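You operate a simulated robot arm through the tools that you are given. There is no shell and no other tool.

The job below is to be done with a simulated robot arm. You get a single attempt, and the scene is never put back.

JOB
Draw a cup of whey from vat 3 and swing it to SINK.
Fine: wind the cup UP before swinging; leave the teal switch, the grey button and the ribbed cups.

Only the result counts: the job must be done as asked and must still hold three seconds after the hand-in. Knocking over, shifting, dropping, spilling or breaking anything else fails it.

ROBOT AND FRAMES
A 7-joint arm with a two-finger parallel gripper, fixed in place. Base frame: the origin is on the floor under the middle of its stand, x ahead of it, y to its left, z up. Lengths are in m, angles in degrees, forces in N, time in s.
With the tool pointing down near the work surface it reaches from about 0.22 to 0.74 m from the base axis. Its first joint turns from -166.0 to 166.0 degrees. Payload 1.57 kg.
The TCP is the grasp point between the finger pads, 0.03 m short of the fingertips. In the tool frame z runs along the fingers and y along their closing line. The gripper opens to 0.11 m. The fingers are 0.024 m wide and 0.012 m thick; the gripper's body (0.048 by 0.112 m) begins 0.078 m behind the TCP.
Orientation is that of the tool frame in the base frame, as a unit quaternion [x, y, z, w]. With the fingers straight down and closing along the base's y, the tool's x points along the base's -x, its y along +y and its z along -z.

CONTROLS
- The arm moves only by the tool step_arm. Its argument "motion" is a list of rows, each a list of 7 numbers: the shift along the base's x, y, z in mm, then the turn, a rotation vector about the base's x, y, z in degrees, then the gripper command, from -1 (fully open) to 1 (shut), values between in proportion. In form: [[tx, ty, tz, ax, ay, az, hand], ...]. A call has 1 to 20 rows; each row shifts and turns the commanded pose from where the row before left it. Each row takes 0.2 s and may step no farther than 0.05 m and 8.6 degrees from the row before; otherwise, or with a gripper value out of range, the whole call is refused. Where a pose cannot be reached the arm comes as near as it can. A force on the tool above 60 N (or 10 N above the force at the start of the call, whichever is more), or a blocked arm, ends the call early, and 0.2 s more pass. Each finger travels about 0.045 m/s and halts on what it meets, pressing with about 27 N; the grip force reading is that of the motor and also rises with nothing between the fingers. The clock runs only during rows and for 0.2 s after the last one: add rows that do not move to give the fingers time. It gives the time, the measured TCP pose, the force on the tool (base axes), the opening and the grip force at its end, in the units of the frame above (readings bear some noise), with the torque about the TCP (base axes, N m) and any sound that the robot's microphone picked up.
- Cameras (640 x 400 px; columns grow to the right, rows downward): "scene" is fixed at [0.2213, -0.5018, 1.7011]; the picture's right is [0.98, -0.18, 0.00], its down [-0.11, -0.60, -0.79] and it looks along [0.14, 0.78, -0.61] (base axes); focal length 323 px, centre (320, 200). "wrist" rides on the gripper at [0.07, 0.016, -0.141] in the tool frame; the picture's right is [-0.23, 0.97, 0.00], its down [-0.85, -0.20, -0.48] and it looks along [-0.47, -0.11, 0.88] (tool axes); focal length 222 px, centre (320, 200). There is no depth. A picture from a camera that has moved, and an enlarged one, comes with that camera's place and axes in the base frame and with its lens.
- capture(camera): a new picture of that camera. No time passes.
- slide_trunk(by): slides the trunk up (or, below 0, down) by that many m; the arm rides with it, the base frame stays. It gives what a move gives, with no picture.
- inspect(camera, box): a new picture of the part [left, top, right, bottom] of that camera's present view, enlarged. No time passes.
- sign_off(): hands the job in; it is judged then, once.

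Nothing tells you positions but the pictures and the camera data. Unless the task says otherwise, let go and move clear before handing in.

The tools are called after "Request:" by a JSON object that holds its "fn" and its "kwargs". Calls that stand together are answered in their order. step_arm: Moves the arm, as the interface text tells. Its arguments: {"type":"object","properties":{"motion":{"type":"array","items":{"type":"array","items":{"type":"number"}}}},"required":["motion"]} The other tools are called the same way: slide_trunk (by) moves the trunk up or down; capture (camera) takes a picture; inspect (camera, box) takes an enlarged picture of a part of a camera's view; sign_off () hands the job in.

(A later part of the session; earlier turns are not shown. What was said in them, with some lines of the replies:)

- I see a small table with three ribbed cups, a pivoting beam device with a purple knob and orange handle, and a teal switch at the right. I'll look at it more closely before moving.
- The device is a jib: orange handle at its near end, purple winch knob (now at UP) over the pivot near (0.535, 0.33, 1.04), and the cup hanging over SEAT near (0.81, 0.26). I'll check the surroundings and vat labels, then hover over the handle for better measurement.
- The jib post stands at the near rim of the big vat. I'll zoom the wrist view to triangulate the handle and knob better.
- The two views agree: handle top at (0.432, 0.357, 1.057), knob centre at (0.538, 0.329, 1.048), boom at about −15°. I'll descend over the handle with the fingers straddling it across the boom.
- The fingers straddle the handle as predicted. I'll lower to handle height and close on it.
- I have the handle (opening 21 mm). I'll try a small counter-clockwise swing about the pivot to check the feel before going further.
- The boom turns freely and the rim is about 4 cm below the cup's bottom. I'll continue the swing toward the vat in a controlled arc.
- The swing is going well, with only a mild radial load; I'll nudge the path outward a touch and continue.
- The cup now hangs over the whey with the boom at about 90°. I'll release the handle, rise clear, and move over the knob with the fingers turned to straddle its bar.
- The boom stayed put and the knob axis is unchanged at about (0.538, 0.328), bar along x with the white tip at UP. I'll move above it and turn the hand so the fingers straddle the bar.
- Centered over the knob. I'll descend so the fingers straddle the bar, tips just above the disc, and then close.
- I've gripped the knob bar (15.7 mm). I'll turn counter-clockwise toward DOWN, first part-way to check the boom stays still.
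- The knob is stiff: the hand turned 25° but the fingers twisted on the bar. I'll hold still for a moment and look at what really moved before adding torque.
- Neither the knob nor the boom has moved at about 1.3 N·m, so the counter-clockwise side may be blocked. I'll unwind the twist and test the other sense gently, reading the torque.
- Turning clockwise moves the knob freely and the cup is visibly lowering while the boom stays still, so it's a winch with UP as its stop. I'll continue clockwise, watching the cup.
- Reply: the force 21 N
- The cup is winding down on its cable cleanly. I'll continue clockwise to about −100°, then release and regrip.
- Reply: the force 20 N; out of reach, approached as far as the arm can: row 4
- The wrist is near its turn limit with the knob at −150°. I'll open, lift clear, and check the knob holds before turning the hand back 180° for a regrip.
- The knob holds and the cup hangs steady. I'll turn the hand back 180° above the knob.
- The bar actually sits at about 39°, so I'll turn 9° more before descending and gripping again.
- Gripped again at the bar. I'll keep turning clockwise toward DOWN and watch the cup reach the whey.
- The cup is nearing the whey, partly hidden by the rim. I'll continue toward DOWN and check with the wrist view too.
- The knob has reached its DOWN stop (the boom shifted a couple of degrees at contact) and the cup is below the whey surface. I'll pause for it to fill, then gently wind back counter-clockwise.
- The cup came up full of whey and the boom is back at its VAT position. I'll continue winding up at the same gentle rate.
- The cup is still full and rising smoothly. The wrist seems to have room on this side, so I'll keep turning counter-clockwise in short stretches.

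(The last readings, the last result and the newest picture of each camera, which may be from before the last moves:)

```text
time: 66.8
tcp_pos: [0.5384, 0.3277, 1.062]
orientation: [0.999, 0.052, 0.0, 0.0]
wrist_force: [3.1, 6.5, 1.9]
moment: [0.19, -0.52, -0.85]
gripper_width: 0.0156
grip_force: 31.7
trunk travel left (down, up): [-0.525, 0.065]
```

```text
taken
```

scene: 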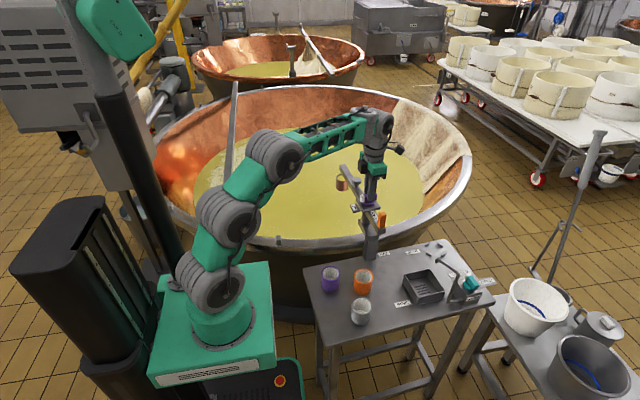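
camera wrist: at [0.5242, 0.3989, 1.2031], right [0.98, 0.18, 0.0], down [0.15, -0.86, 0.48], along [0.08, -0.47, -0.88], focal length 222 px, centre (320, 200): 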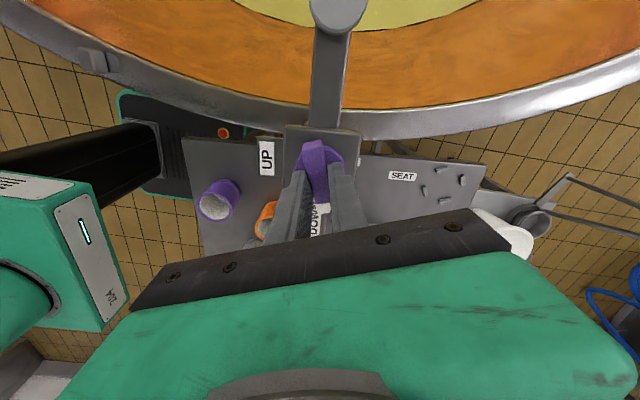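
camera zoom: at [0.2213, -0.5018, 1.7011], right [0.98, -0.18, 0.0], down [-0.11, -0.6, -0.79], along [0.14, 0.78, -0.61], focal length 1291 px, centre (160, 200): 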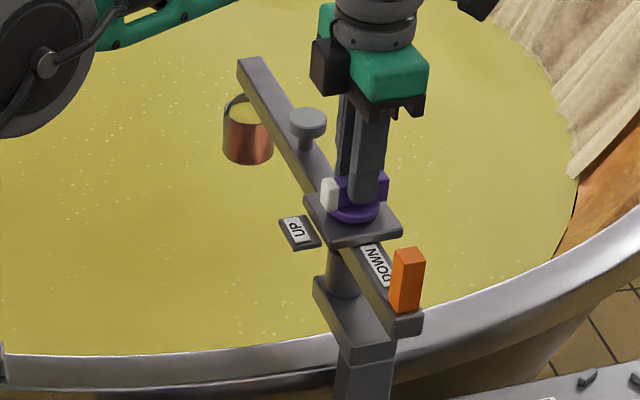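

The knob is back at its UP stop (torque rise) and the full cup is at the top. I'll relax the twist, release the knob and rise clear.

Request:
{"fn": "step_arm", "kwargs": {"motion": [[0, 0, 0, 0, 0, -1.5, 1], [0, 0, 0, 0, 0, 0, 0.6], [0, 0, 0, 0, 0, 0, 0.2], [0, 0, 0, 0, 0, 0, -0.2], [0, 0, 0, 0, 0, 0, -0.2], [0, 0, 0, 0, 0, 0, -0.2], [0, 0, 15, 0, 0, 0, -0.2], [0, 0, 25, 0, 0, 0, -0.2], [0, 0, 30, 0, 0, 0, -0.2], [0, 0, 30, 0, 0, 0, -0.2], [0, 0, 0, 0, 0, 0, -0.2]]}}

Request:
{"fn": "inspect", "kwargs": {"camera": "scene", "box": [310, 150, 410, 250]}}

Request:
{"fn": "capture", "kwargs": {"camera": "wrist"}}

```text
time: 69.2
tcp_pos: [0.5362, 0.3266, 1.1646]
orientation: [0.999, 0.038, 0.0, -0.001]
wrist_force: [-0.3, -0.7, -0.5]
moment: [0.01, 0.03, 0.0]
gripper_width: 0.0661
grip_force: 0.2
trunk travel left (down, up): [-0.525, 0.065]
```

```text
4.00 times, centred on (360, 200) of scene
camera zoom: at [0.2213, -0.5018, 1.7011], right [0.98, -0.18, 0.0], down [-0.11, -0.6, -0.79], along [0.14, 0.78, -0.61], focal length 1291 px, centre (160, 200)
```

zoom: 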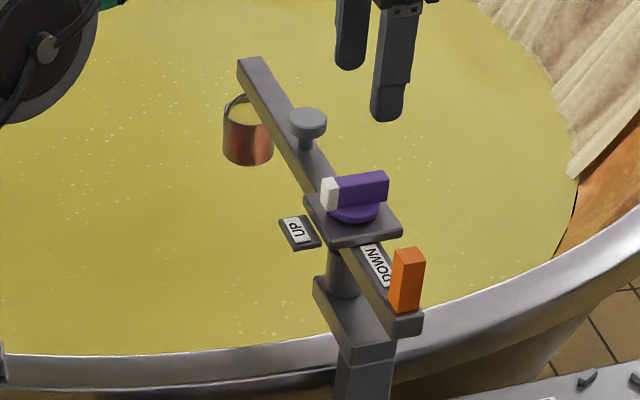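

```text
taken
camera wrist: at [0.6064, 0.3158, 1.3041], right [-0.15, -0.99, 0.0], down [-0.87, 0.13, 0.48], along [-0.47, 0.07, -0.88], focal length 222 px, centre (320, 200)
```

wrist: 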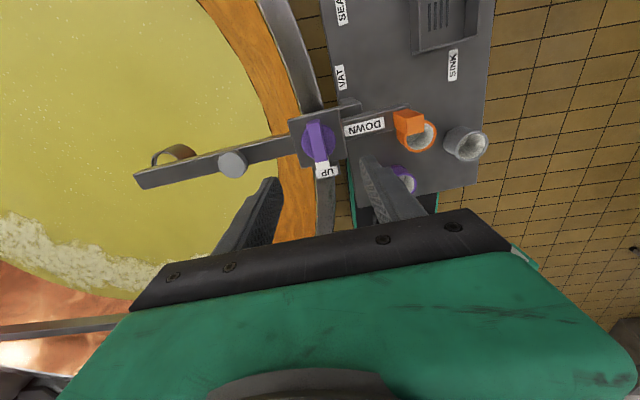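

Request:
{"fn": "inspect", "kwargs": {"camera": "wrist", "box": [280, 90, 440, 190]}}

Request:
{"fn": "inspect", "kwargs": {"camera": "scene", "box": [355, 185, 395, 235]}}

```text
4.00 times, centred on (360, 140) of wrist
camera zoom: at [0.6064, 0.3158, 1.3041], right [-0.15, -0.99, 0.0], down [-0.87, 0.13, 0.48], along [-0.47, 0.07, -0.88], focal length 888 px, centre (160, 440)
```

zoom: 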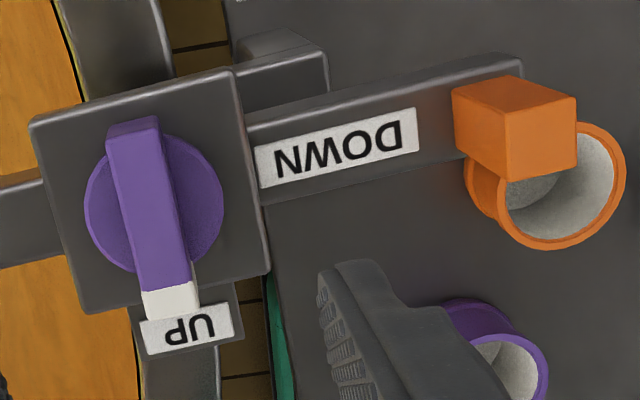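

```text
8.00 times, centred on (375, 210) of scene
camera zoom: at [0.2213, -0.5018, 1.7011], right [0.98, -0.18, 0.0], down [-0.11, -0.6, -0.79], along [0.14, 0.78, -0.61], focal length 2582 px, centre (-120, 120)
```

zoom: 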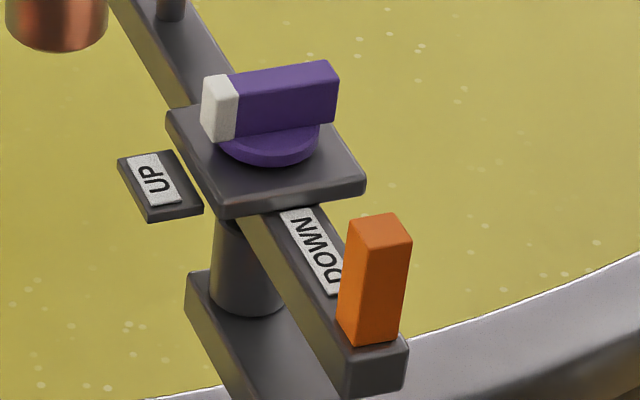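

The knob holds at UP and the cup is full and steady. Before swinging I want to check the water spout near the sink against the cup's path, so I'll move over the handle and look from there.

Request:
{"fn": "step_arm", "kwargs": {"motion": [[1, -10, 0, 0, 0, -8.3, -0.2], [1, -10, 0, 0, 0, -8.3, -0.2], [1, -10, 0, 0, 0, -8.3, -0.2], [1, -10, 0, 0, 0, -8.3, -0.2], [1, -10, 0, 0, 0, -8.3, -0.2], [1, -10, 0, 0, 0, -8.3, -0.2], [1, -10, 0, 0, 0, -8.3, -0.2], [1, -10, 0, 0, 0, -8.3, -0.2], [1, -10, 0, 0, 0, -8.3, -0.2], [1, -10, 0, 0, 0, -8.3, -0.2], [1, -8, 0, 0, 0, -7, -0.2], [0, 0, 0, 0, 0, 0, -0.2]]}}

Request:
{"fn": "capture", "kwargs": {"camera": "wrist"}}

Request:
{"fn": "inspect", "kwargs": {"camera": "wrist", "box": [100, 0, 340, 150]}}

Request:
{"fn": "inspect", "kwargs": {"camera": "scene", "box": [395, 240, 485, 310]}}

```text
time: 71.8
tcp_pos: [0.5482, 0.2191, 1.163]
orientation: [0.733, -0.68, 0.0, 0.001]
wrist_force: [-1.1, -0.2, 0.1]
moment: [0.01, -0.03, 0.02]
gripper_width: 0.0662
grip_force: 0.1
trunk travel left (down, up): [-0.525, 0.065]
```

```text
taken
camera wrist: at [0.5369, 0.1486, 1.3035], right [-0.99, 0.15, 0.0], down [0.13, 0.87, 0.48], along [0.07, 0.47, -0.88], focal length 222 px, centre (320, 200)
```

wrist: 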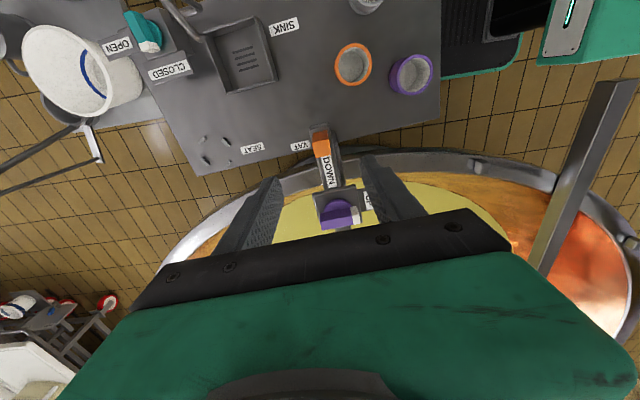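

```text
2.67 times, centred on (220, 75) of wrist
camera zoom: at [0.5369, 0.1486, 1.3035], right [-0.99, 0.15, 0.0], down [0.13, 0.87, 0.48], along [0.07, 0.47, -0.88], focal length 592 px, centre (587, 533)
```

zoom: 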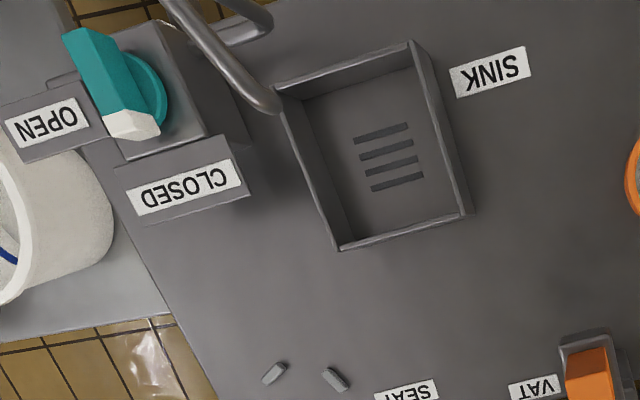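

```text
5.71 times, centred on (440, 275) of scene
camera zoom: at [0.2213, -0.5018, 1.7011], right [0.98, -0.18, 0.0], down [-0.11, -0.6, -0.79], along [0.14, 0.78, -0.61], focal length 1844 px, centre (-366, -229)
```

zoom: 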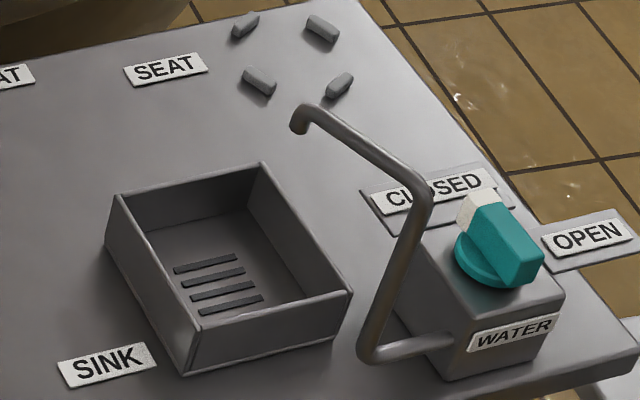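

The spout's tip sits about 1–2 cm above the raised cup's rim and just outboard of the cable, so a slow swing at the boom's radius should clear. The handle is centred between the fingers at (0.548, 0.219); I'll descend and grip it gently.

Request:
{"fn": "step_arm", "kwargs": {"motion": [[-0.4, 0, -30, 0, 0, 0.5, -0.2], [0, 0, -30, 0, 0, 0, -0.2], [0, 0, -25, 0, 0, 0, -0.2], [0, 0, -18, 0, 0, 0, -0.2], [0, 0, -9, 0, 0, 0, -0.2], [0, 0, 0, 0, 0, 0, 0.2], [0, 0, 0, 0, 0, 0, 0.5], [0, 0, 0, 0, 0, 0, 0.65], [0, 0, 0, 0, 0, 0, 0.8], [0, 0, 0, 0, 0, 0, 1], [0, 0, 0, 0, 0, 0, 1]]}}

Request:
{"fn": "inspect", "kwargs": {"camera": "scene", "box": [310, 150, 410, 250]}}

Request:
{"fn": "capture", "kwargs": {"camera": "wrist"}}

```text
time: 74.2
tcp_pos: [0.5461, 0.2191, 1.0517]
orientation: [0.737, -0.676, 0.0, 0.001]
wrist_force: [-8.4, -1.3, -1.5]
moment: [-0.02, 0.07, 0.07]
gripper_width: 0.0207
grip_force: 34.7
trunk travel left (down, up): [-0.525, 0.065]
```

```text
4.00 times, centred on (360, 200) of scene
camera zoom: at [0.2213, -0.5018, 1.7011], right [0.98, -0.18, 0.0], down [-0.11, -0.6, -0.79], along [0.14, 0.78, -0.61], focal length 1291 px, centre (160, 200)
```

zoom: 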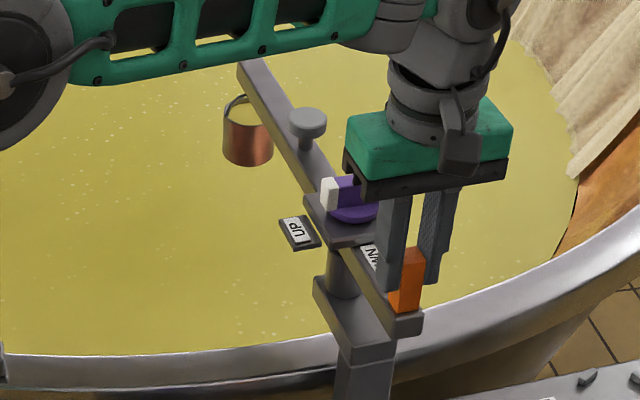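

```text
taken
camera wrist: at [0.536, 0.1494, 1.1916], right [-0.99, 0.14, 0.0], down [0.13, 0.87, 0.48], along [0.07, 0.47, -0.88], focal length 222 px, centre (320, 200)
```

wrist: 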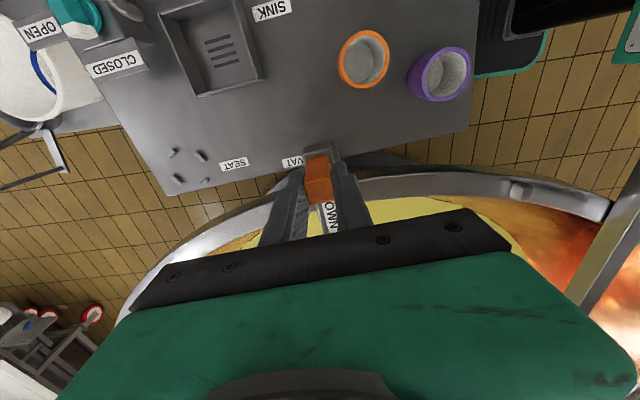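

I have the handle at (0.546, 0.219) with the cup full and UP. I'll begin a slow, ramped clockwise swing.

Request:
{"fn": "step_arm", "kwargs": {"motion": [[-0.95, -0.06, 0, 0, 0, -0.5, 1], [-1.92, -0.11, 0, 0, 0, -1, 1], [-2.87, -0.1, 0, 0, 0, -1.5, 1], [-3.83, -0.01, 0, 0, 0, -2, 1], [-4.79, 0.17, 0, 0, 0, -2.5, 1], [-5.73, 0.48, 0, 0, 0, -3, 1], [-5.69, 0.78, 0, 0, 0, -3, 1], [-5.65, 1.08, 0, 0, 0, -3, 1], [-5.58, 1.37, 0, 0, 0, -3, 1], [-5.51, 1.66, 0, 0, 0, -3, 1], [-5.4, 1.95, 0, 0, 0, -3, 1], [-5.3, 2.23, 0, 0, 0, -3, 1], [-5.18, 2.5, 0, 0, 0, -3, 1], [-5.04, 2.77, 0, 0, 0, -3, 1], [-4.88, 3.03, 0, 0, 0, -3, 1], [-4.72, 3.28, 0, 0, 0, -3, 1], [-3.8, 2.92, 0, 0, 0, -2.5, 1], [-2.95, 2.45, 0, 0, 0, -2, 1], [-2.15, 1.91, 0, 0, 0, -1.5, 1], [-1.4, 1.3, 0, 0, 0, -1, 1]]}}

Request:
{"fn": "capture", "kwargs": {"camera": "scene"}}

Request:
{"fn": "inspect", "kwargs": {"camera": "scene", "box": [320, 150, 440, 250]}}

```text
time: 78.4
tcp_pos: [0.4636, 0.2478, 1.05]
orientation: [-0.402, 0.916, 0.0, 0.001]
wrist_force: [-5.6, -8.5, 0.1]
moment: [0.63, -0.58, -0.05]
gripper_width: 0.0212
grip_force: 34.4
trunk travel left (down, up): [-0.525, 0.065]
```

```text
taken
```

scene: 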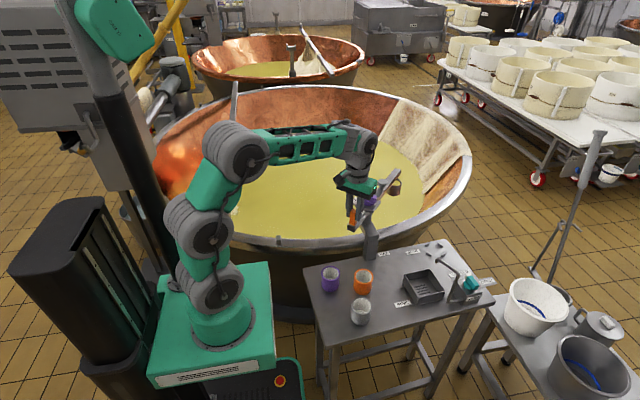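

```text
4.00 times, centred on (380, 200) of scene
camera zoom: at [0.2213, -0.5018, 1.7011], right [0.98, -0.18, 0.0], down [-0.11, -0.6, -0.79], along [0.14, 0.78, -0.61], focal length 1291 px, centre (80, 200)
```

zoom: 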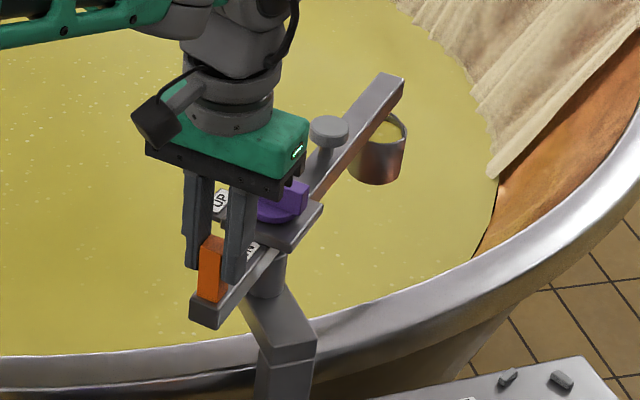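

The cup is still full and steady at about 47°. I'll continue the slow swing over the rim.

Request:
{"fn": "step_arm", "kwargs": {"motion": [[-1.6, 1.1, 0, 0, 0, -1, 1], [-2.9, 2.5, 0, 0, 0, -2, 1], [-3.86, 4.26, 0, 0, 0, -3, 1], [-3.63, 4.45, 0, 0, 0, -3, 1], [-3.39, 4.64, 0, 0, 0, -3, 1], [-3.15, 4.81, 0, 0, 0, -3, 1], [-2.89, 4.97, 0, 0, 0, -3, 1], [-2.63, 5.11, 0, 0, 0, -3, 1], [-2.36, 5.24, 0, 0, 0, -3, 1], [-2.08, 5.36, 0, 0, 0, -3, 1], [-1.8, 5.46, 0, 0, 0, -3, 1], [-1.51, 5.55, 0, 0, 0, -3, 1], [-1.21, 5.62, 0, 0, 0, -3, 1], [-0.92, 5.67, 0, 0, 0, -3, 1], [-0.62, 5.71, 0, 0, 0, -3, 1], [-0.32, 5.74, 0, 0, 0, -3, 1], [-0.02, 5.75, 0, 0, 0, -3, 1], [0.21, 4.79, 0, 0, 0, -2.5, 1], [0.23, 2.87, 0, 0, 0, -1.5, 1], [0.19, 1.91, 0, 0, 0, -1, 1]]}}

Request:
{"fn": "capture", "kwargs": {"camera": "scene"}}

Request:
{"fn": "inspect", "kwargs": {"camera": "scene", "box": [330, 170, 490, 310]}}

```text
time: 82.6
tcp_pos: [0.43, 0.3411, 1.051]
orientation: [0.049, 0.999, 0.001, 0.001]
wrist_force: [-5.5, -1.7, 8.0]
moment: [-0.24, 0.84, -0.1]
gripper_width: 0.0209
grip_force: 34.1
trunk travel left (down, up): [-0.525, 0.065]
```

```text
taken
```

scene: 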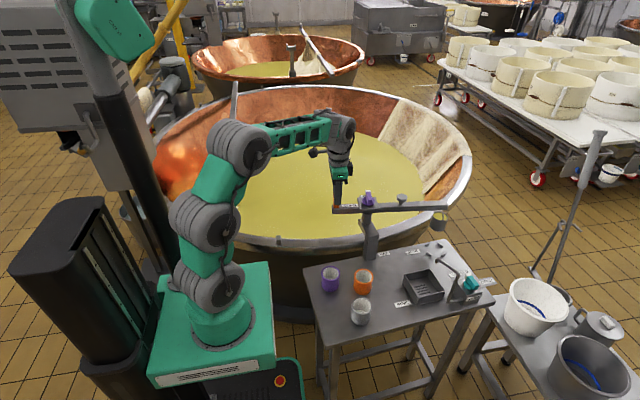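

```text
2.86 times, centred on (410, 240) of scene
camera zoom: at [0.2213, -0.5018, 1.7011], right [0.98, -0.18, 0.0], down [-0.11, -0.6, -0.79], along [0.14, 0.78, -0.61], focal length 922 px, centre (63, 86)
```

zoom: 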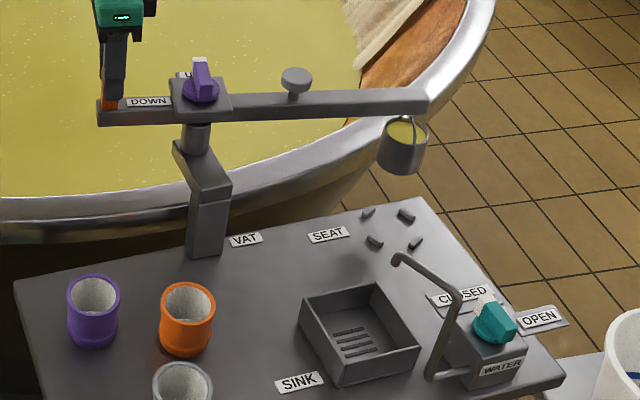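

Now at about −6° with a full cup. I'll continue past SEAT to roughly −43°, stopping short of the spout to check clearance.

Request:
{"fn": "step_arm", "kwargs": {"motion": [[0.23, 1.9, 0, 0, 0, -1, 1], [0.55, 3.79, 0, 0, 0, -2, 1], [1.08, 5.65, 0, 0, 0, -3, 1], [1.37, 5.58, 0, 0, 0, -3, 1], [1.66, 5.5, 0, 0, 0, -3, 1], [1.95, 5.41, 0, 0, 0, -3, 1], [2.23, 5.3, 0, 0, 0, -3, 1], [2.5, 5.18, 0, 0, 0, -3, 1], [2.77, 5.04, 0, 0, 0, -3, 1], [3.03, 4.89, 0, 0, 0, -3, 1], [3.28, 4.72, 0, 0, 0, -3, 1], [3.52, 4.54, 0, 0, 0, -3, 1], [2.48, 2.92, 0, 0, 0, -2, 1], [1.93, 2.13, 0, 0, 0, -1.5, 1], [1.31, 1.39, 0, 0, 0, -1, 1]]}}

Request:
{"fn": "inspect", "kwargs": {"camera": "scene", "box": [380, 210, 480, 310]}}

Request:
{"fn": "capture", "kwargs": {"camera": "wrist"}}

```text
time: 85.8
tcp_pos: [0.4609, 0.4045, 1.051]
orientation: [0.368, 0.93, 0.001, 0.0]
wrist_force: [1.2, -3.3, 4.2]
moment: [-0.29, -0.23, -0.16]
gripper_width: 0.0208
grip_force: 34.5
trunk travel left (down, up): [-0.525, 0.065]
```

```text
4.00 times, centred on (430, 260) of scene
camera zoom: at [0.2213, -0.5018, 1.7011], right [0.98, -0.18, 0.0], down [-0.11, -0.6, -0.79], along [0.14, 0.78, -0.61], focal length 1291 px, centre (-120, -40)
```

zoom: 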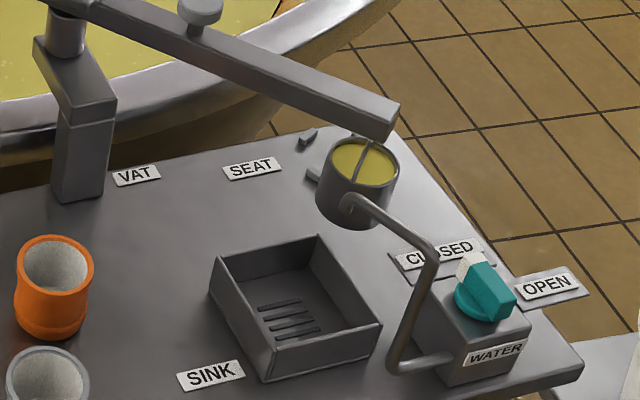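

```text
taken
camera wrist: at [0.4205, 0.4647, 1.1915], right [0.83, 0.55, 0.0], down [0.49, -0.73, 0.48], along [0.27, -0.4, -0.88], focal length 222 px, centre (320, 200)
```

wrist: 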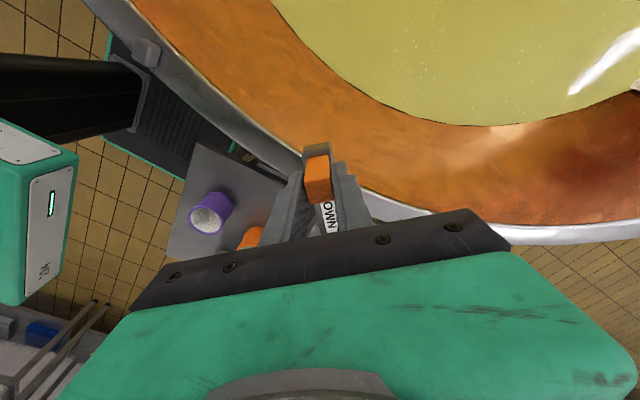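

The full cup is at about −44°, with its rim about 2 cm below the spout tip. I'll creep on at 1° steps toward SINK and check again.

Request:
{"fn": "step_arm", "kwargs": {"motion": [[0.67, 0.69, 0, 0, 0, -0.5, 1], [1.35, 1.36, 0, 0, 0, -1, 1], [1.37, 1.34, 0, 0, 0, -1, 1], [1.4, 1.31, 0, 0, 0, -1, 1], [1.42, 1.29, 0, 0, 0, -1, 1], [1.44, 1.26, 0, 0, 0, -1, 1], [1.46, 1.24, 0, 0, 0, -1, 1], [1.49, 1.21, 0, 0, 0, -1, 1], [1.2, 0.93, 0, 0, 0, -0.8, 1], [0.6, 0.47, 0, 0, 0, -0.4, 1]]}}

Request:
{"fn": "inspect", "kwargs": {"camera": "scene", "box": [380, 210, 480, 310]}}

Request:
{"fn": "inspect", "kwargs": {"camera": "scene", "box": [415, 235, 460, 275]}}

```text
time: 88.0
tcp_pos: [0.4734, 0.4161, 1.0509]
orientation: [0.437, 0.9, 0.001, 0.0]
wrist_force: [0.4, -6.3, 5.6]
moment: [0.19, 0.07, -0.29]
gripper_width: 0.0211
grip_force: 34.1
trunk travel left (down, up): [-0.525, 0.065]
```

```text
4.00 times, centred on (430, 260) of scene
camera zoom: at [0.2213, -0.5018, 1.7011], right [0.98, -0.18, 0.0], down [-0.11, -0.6, -0.79], along [0.14, 0.78, -0.61], focal length 1291 px, centre (-120, -40)
```

zoom: 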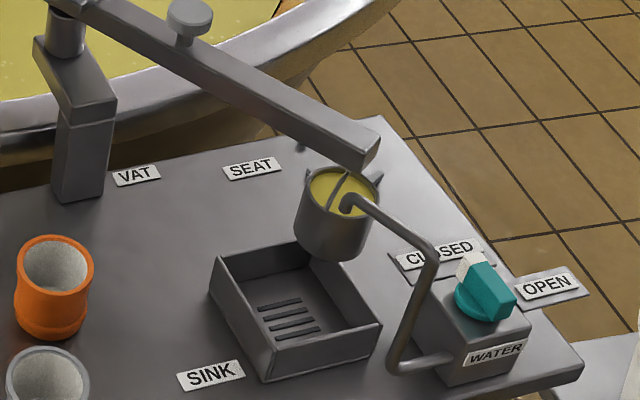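

```text
10.00 times, centred on (438, 255) of scene
camera zoom: at [0.2213, -0.5018, 1.7011], right [0.98, -0.18, 0.0], down [-0.11, -0.6, -0.79], along [0.14, 0.78, -0.61], focal length 3227 px, centre (-855, -350)
```

zoom: 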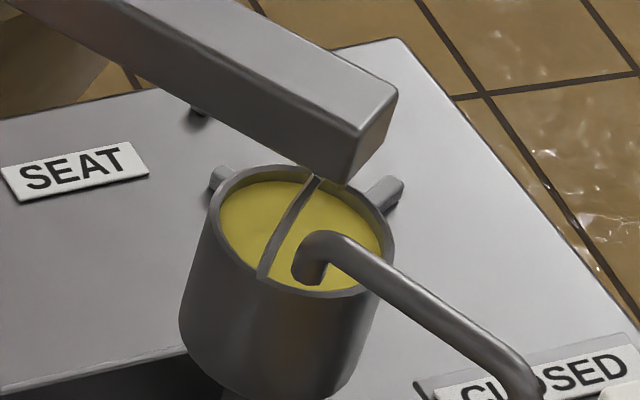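

The spout tip is slightly above the rim level and outboard of the cable, as I estimated. I'll creep a few more degrees and check for any contact.

Request:
{"fn": "step_arm", "kwargs": {"motion": [[0.5, 0.4, 0, 0, 0, -0.4, 1], [1.2, 0.95, 0, 0, 0, -0.8, 1], [1.21, 0.93, 0, 0, 0, -0.8, 1], [1.22, 0.92, 0, 0, 0, -0.8, 1], [0.6, 0.45, 0, 0, 0, -0.4, 1], [0, 0, 0, 0, 0, 0, 1]]}}

Request:
{"fn": "inspect", "kwargs": {"camera": "scene", "box": [380, 210, 480, 310]}}

Request:
{"fn": "inspect", "kwargs": {"camera": "scene", "box": [415, 235, 460, 275]}}

```text
time: 89.4
tcp_pos: [0.4782, 0.4205, 1.0506]
orientation: [0.461, 0.887, 0.0, 0.001]
wrist_force: [0.3, -5.3, 4.3]
moment: [-0.19, -0.07, -0.29]
gripper_width: 0.0212
grip_force: 33.9
trunk travel left (down, up): [-0.525, 0.065]
```

```text
4.00 times, centred on (430, 260) of scene
camera zoom: at [0.2213, -0.5018, 1.7011], right [0.98, -0.18, 0.0], down [-0.11, -0.6, -0.79], along [0.14, 0.78, -0.61], focal length 1291 px, centre (-120, -40)
```

zoom: 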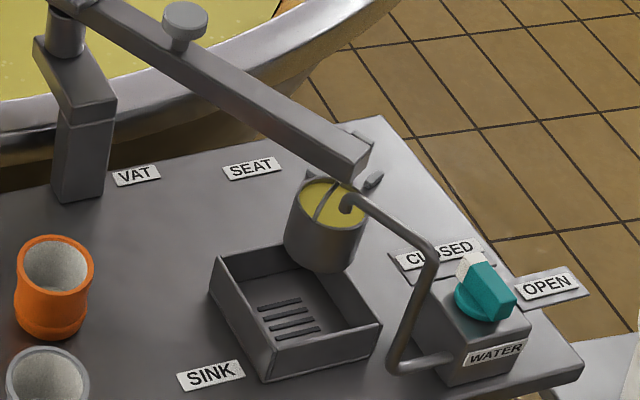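

```text
10.00 times, centred on (438, 255) of scene
camera zoom: at [0.2213, -0.5018, 1.7011], right [0.98, -0.18, 0.0], down [-0.11, -0.6, -0.79], along [0.14, 0.78, -0.61], focal length 3227 px, centre (-855, -350)
```

zoom: 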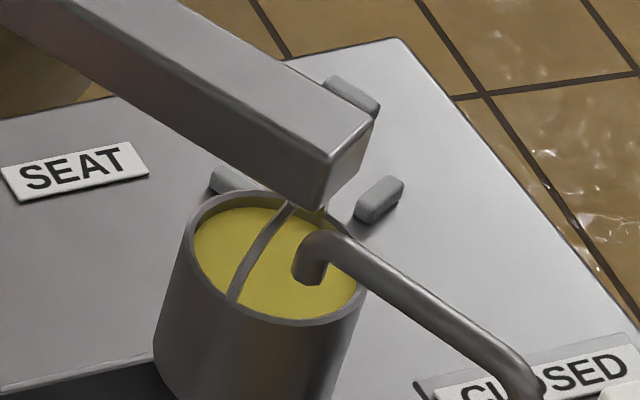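

No contact so far; the cup centre is at about −57°. I'll creep the last ~3.6° to bring it over the drain.

Request:
{"fn": "step_arm", "kwargs": {"motion": [[0.65, 0.41, 0, 0, 0, -0.4, 1], [1.3, 0.82, 0, 0, 0, -0.8, 1], [1.31, 0.81, 0, 0, 0, -0.8, 1], [1.31, 0.8, 0, 0, 0, -0.8, 1], [0.82, 0.49, 0, 0, 0, -0.5, 1], [0.5, 0.29, 0, 0, 0, -0.3, 1], [0, 0, 0, 0, 0, 0, 1], [0, 0, 0, 0, 0, 0, 1]]}}

Request:
{"fn": "inspect", "kwargs": {"camera": "scene", "box": [380, 210, 480, 310]}}

Request:
{"fn": "inspect", "kwargs": {"camera": "scene", "box": [415, 235, 460, 275]}}

```text
time: 91.2
tcp_pos: [0.4842, 0.4218, 1.0512]
orientation: [0.49, 0.872, -0.001, -0.001]
wrist_force: [-1.9, -13.6, 0.8]
moment: [-0.3, -0.2, -0.21]
gripper_width: 0.0209
grip_force: 34.4
trunk travel left (down, up): [-0.525, 0.065]
```

```text
4.00 times, centred on (430, 260) of scene
camera zoom: at [0.2213, -0.5018, 1.7011], right [0.98, -0.18, 0.0], down [-0.11, -0.6, -0.79], along [0.14, 0.78, -0.61], focal length 1291 px, centre (-120, -40)
```

zoom: 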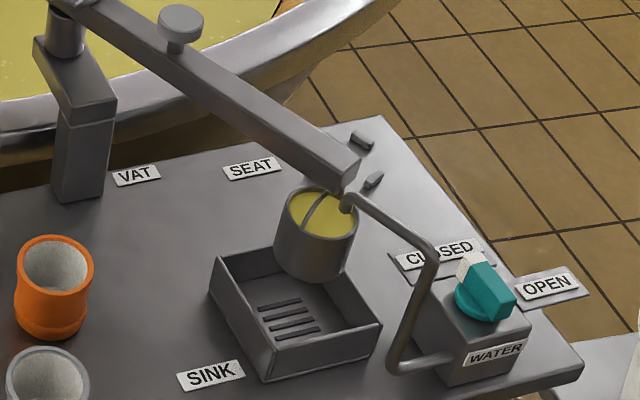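

```text
10.00 times, centred on (438, 255) of scene
camera zoom: at [0.2213, -0.5018, 1.7011], right [0.98, -0.18, 0.0], down [-0.11, -0.6, -0.79], along [0.14, 0.78, -0.61], focal length 3227 px, centre (-855, -350)
```

zoom: 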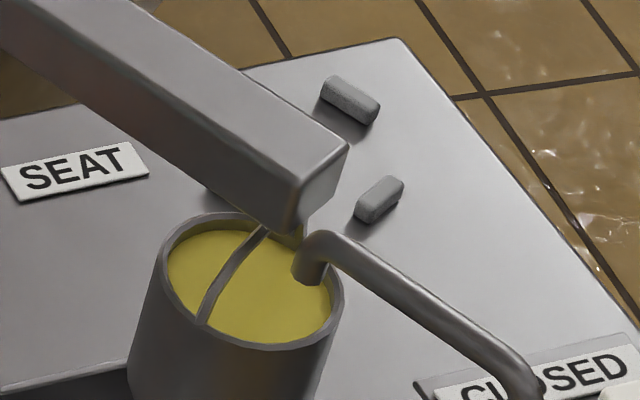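

Request:
{"fn": "step_arm", "kwargs": {"motion": [[0.7, 0.6, 0, 0, 0, -0.4, 1], [0.65, 0.55, 0, 0, 0, -0.4, 1], [0, 0, 0, 0, 0, 0, 1], [0, 0, 0, 0, 0, 0, 1]]}}

Request:
{"fn": "inspect", "kwargs": {"camera": "scene", "box": [415, 235, 460, 275]}}

```text
time: 92.2
tcp_pos: [0.4827, 0.4231, 1.0518]
orientation: [0.496, 0.869, 0.0, 0.0]
wrist_force: [-12.7, -19.9, -3.8]
moment: [0.06, -0.03, -0.03]
gripper_width: 0.0208
grip_force: 34.1
trunk travel left (down, up): [-0.525, 0.065]
```

```text
10.00 times, centred on (438, 255) of scene
camera zoom: at [0.2213, -0.5018, 1.7011], right [0.98, -0.18, 0.0], down [-0.11, -0.6, -0.79], along [0.14, 0.78, -0.61], focal length 3227 px, centre (-855, -350)
```

zoom: 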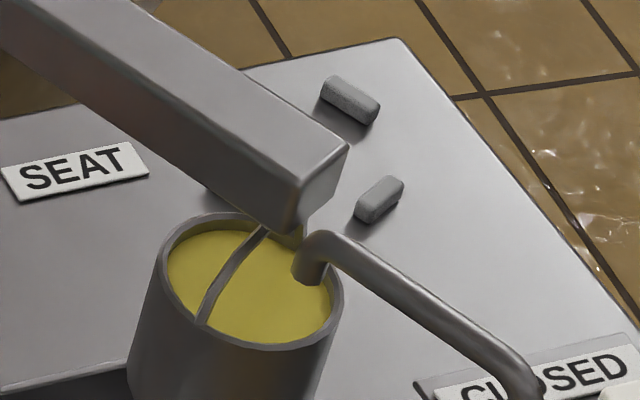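

The boom no longer advances, so it has reached its SINK end stop with the cup over the sink. I'll ease off the push, then release the handle gently.

Request:
{"fn": "step_arm", "kwargs": {"motion": [[-0.7, -0.6, 0, 0, 0, 0.4, 1], [-0.7, -0.6, 0, 0, 0, 0.4, 1], [-0.4, -0.3, 0, 0, 0, 0.2, 1], [0, 0, 0, 0, 0, 0, 1]]}}

Request:
{"fn": "inspect", "kwargs": {"camera": "scene", "box": [415, 235, 460, 275]}}

Request:
{"fn": "inspect", "kwargs": {"camera": "scene", "box": [320, 170, 480, 310]}}

```text
time: 93.2
tcp_pos: [0.4828, 0.422, 1.052]
orientation: [0.488, 0.873, 0.0, 0.0]
wrist_force: [-6.0, -9.0, -8.0]
moment: [0.29, 0.23, -0.32]
gripper_width: 0.0204
grip_force: 34.4
trunk travel left (down, up): [-0.525, 0.065]
```

```text
10.00 times, centred on (438, 255) of scene
camera zoom: at [0.2213, -0.5018, 1.7011], right [0.98, -0.18, 0.0], down [-0.11, -0.6, -0.79], along [0.14, 0.78, -0.61], focal length 3227 px, centre (-855, -350)
```

zoom: 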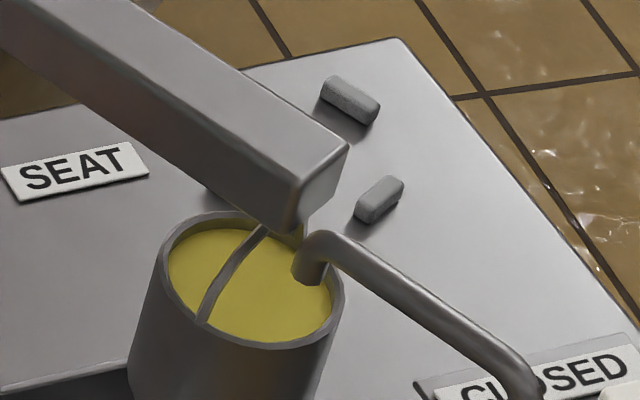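

```text
2.86 times, centred on (400, 240) of scene
camera zoom: at [0.2213, -0.5018, 1.7011], right [0.98, -0.18, 0.0], down [-0.11, -0.6, -0.79], along [0.14, 0.78, -0.61], focal length 922 px, centre (91, 86)
```

zoom: 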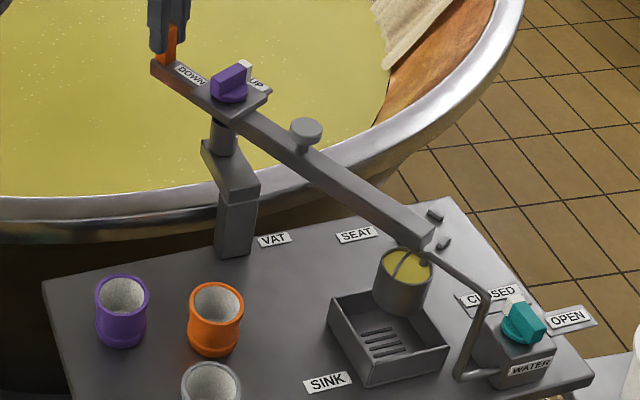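

Request:
{"fn": "step_arm", "kwargs": {"motion": [[-0.6, -0.4, 0, 0, 0, 0.2, 1], [0, 0, 0, 0, 0, 0, 1], [0, 0, 0, 0, 0, 0, 0.58], [0, 0, 0, 0, 0, 0, 0.4], [0, 0, 0, 0, 0, 0, 0.2], [0, 0, 0, 0, 0, 0, 0], [0, 0, 0, 0, 0, 0, -0.2], [0, 0, 0, 0, 0, 0, -0.2]]}}

Request:
{"fn": "inspect", "kwargs": {"camera": "scene", "box": [415, 235, 460, 275]}}

Request:
{"fn": "capture", "kwargs": {"camera": "wrist"}}

```text
time: 95.0
tcp_pos: [0.4821, 0.423, 1.0506]
orientation: [0.486, 0.874, 0.0, 0.0]
wrist_force: [-0.1, 0.1, -1.0]
moment: [-0.01, -0.02, 0.0]
gripper_width: 0.066
grip_force: 0.0
trunk travel left (down, up): [-0.525, 0.065]
```

```text
10.00 times, centred on (438, 255) of scene
camera zoom: at [0.2213, -0.5018, 1.7011], right [0.98, -0.18, 0.0], down [-0.11, -0.6, -0.79], along [0.14, 0.78, -0.61], focal length 3227 px, centre (-855, -350)
```

zoom: 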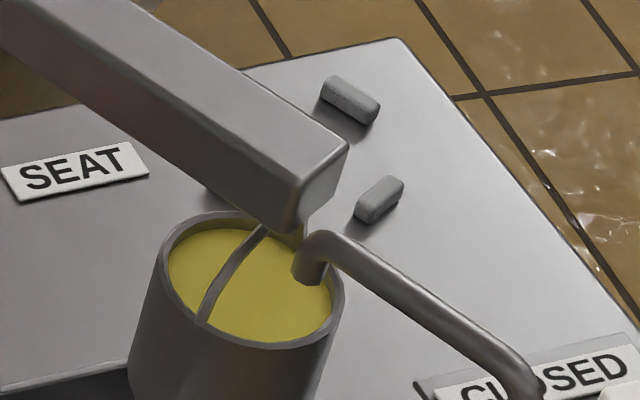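

```text
taken
camera wrist: at [0.459, 0.4906, 1.1912], right [0.95, 0.32, 0.0], down [0.28, -0.83, 0.48], along [0.15, -0.45, -0.88], focal length 222 px, centre (320, 200)
```

wrist: 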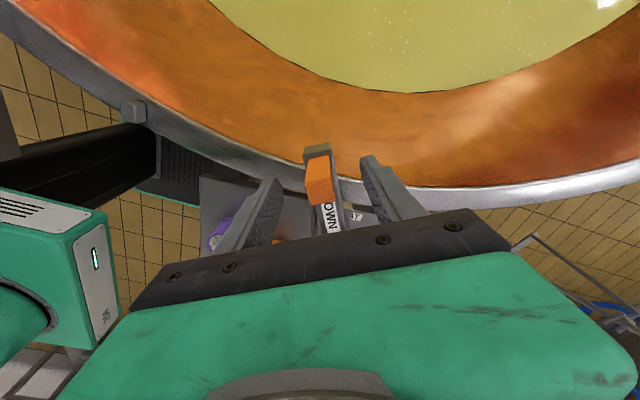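

The boom held position on release and the cup is full over the sink. I'll lift straight up and back away.

Request:
{"fn": "step_arm", "kwargs": {"motion": [[0, 0, 15, 0, 0, 0, -0.2], [0, 0, 25, 0, 0, 0, -0.2], [0, 0, 35, 0, 0, 0, -0.2], [0, 0, 40, 0, 0, 0, -0.2], [0, 0, 40, 0, 0, 0, -0.2], [-20, 0, 20, 0, 0, 0, -0.2], [-30, 0, 0, 0, 0, 0, -0.2], [-30, 0, 0, 0, 0, 0, -0.2], [0, 0, 0, 0, 0, 0, -0.2], [0, 0, 0, 0, 0, 0, -0.2]]}}

Request:
{"fn": "capture", "kwargs": {"camera": "scene"}}

Request:
{"fn": "inspect", "kwargs": {"camera": "scene", "box": [320, 170, 480, 310]}}

Request:
{"fn": "inspect", "kwargs": {"camera": "scene", "box": [415, 235, 460, 275]}}

```text
time: 97.2
tcp_pos: [0.4004, 0.423, 1.2263]
orientation: [0.486, 0.874, -0.001, 0.0]
wrist_force: [0.0, -0.4, -0.2]
moment: [0.01, -0.01, -0.01]
gripper_width: 0.0659
grip_force: 0.1
trunk travel left (down, up): [-0.525, 0.065]
```

```text
taken
```

scene: 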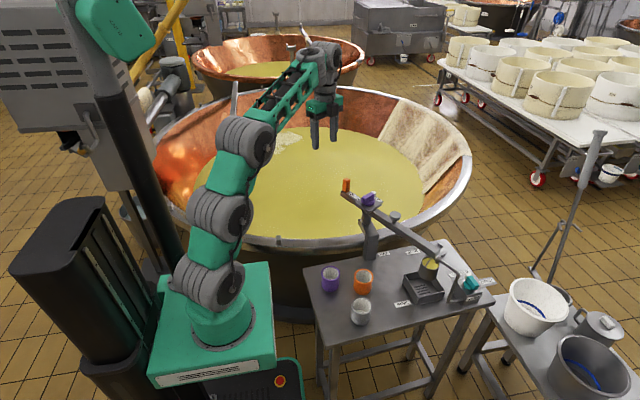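

```text
2.86 times, centred on (400, 240) of scene
camera zoom: at [0.2213, -0.5018, 1.7011], right [0.98, -0.18, 0.0], down [-0.11, -0.6, -0.79], along [0.14, 0.78, -0.61], focal length 922 px, centre (91, 86)
```

zoom: 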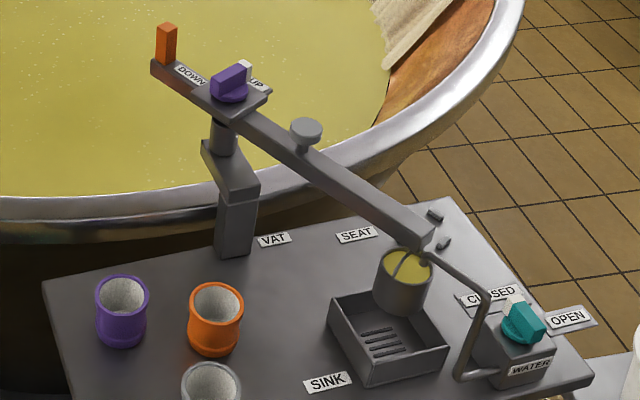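

```text
10.00 times, centred on (438, 255) of scene
camera zoom: at [0.2213, -0.5018, 1.7011], right [0.98, -0.18, 0.0], down [-0.11, -0.6, -0.79], along [0.14, 0.78, -0.61], focal length 3227 px, centre (-855, -350)
```

zoom: 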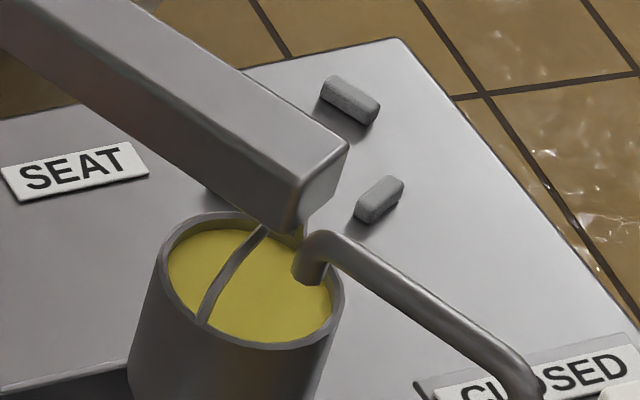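

The full cup hangs still, wound UP, over the SINK, with the boom at rest. The arm is clear, and the teal switch, grey button and ribbed cups were not touched. I'm handing the job in.

Request:
{"fn": "sign_off", "kwargs": {}}

```text
The job is handed in.
```

The cup of whey is hanging over SINK, wound UP, and the job is handed in. In the last pictures it was full and still, and the arm was clear of the jib. I saw no label reading "vat 3", so I used the big vat the jib stands beside.

- **Drawing the whey:** I swung the empty cup over the vat and wound it down until it was below the surface. I then wound it back up to the UP stop before swinging.
- **Swing to SINK:** I turned the boom slowly until it stopped over the sink and let go; it stayed there. The cup passed close to the water spout without touching it, as far as the pictures show.
- **Boom shift while the cup was down:** when the winch knob hit its DOWN stop, the boom moved about 3 degrees with the cup still in the whey. It went back to its vat position as I wound up.
- **Left alone:** I did not touch the teal switch, the grey button or the ribbed cups, and I saw nothing spilled or moved.
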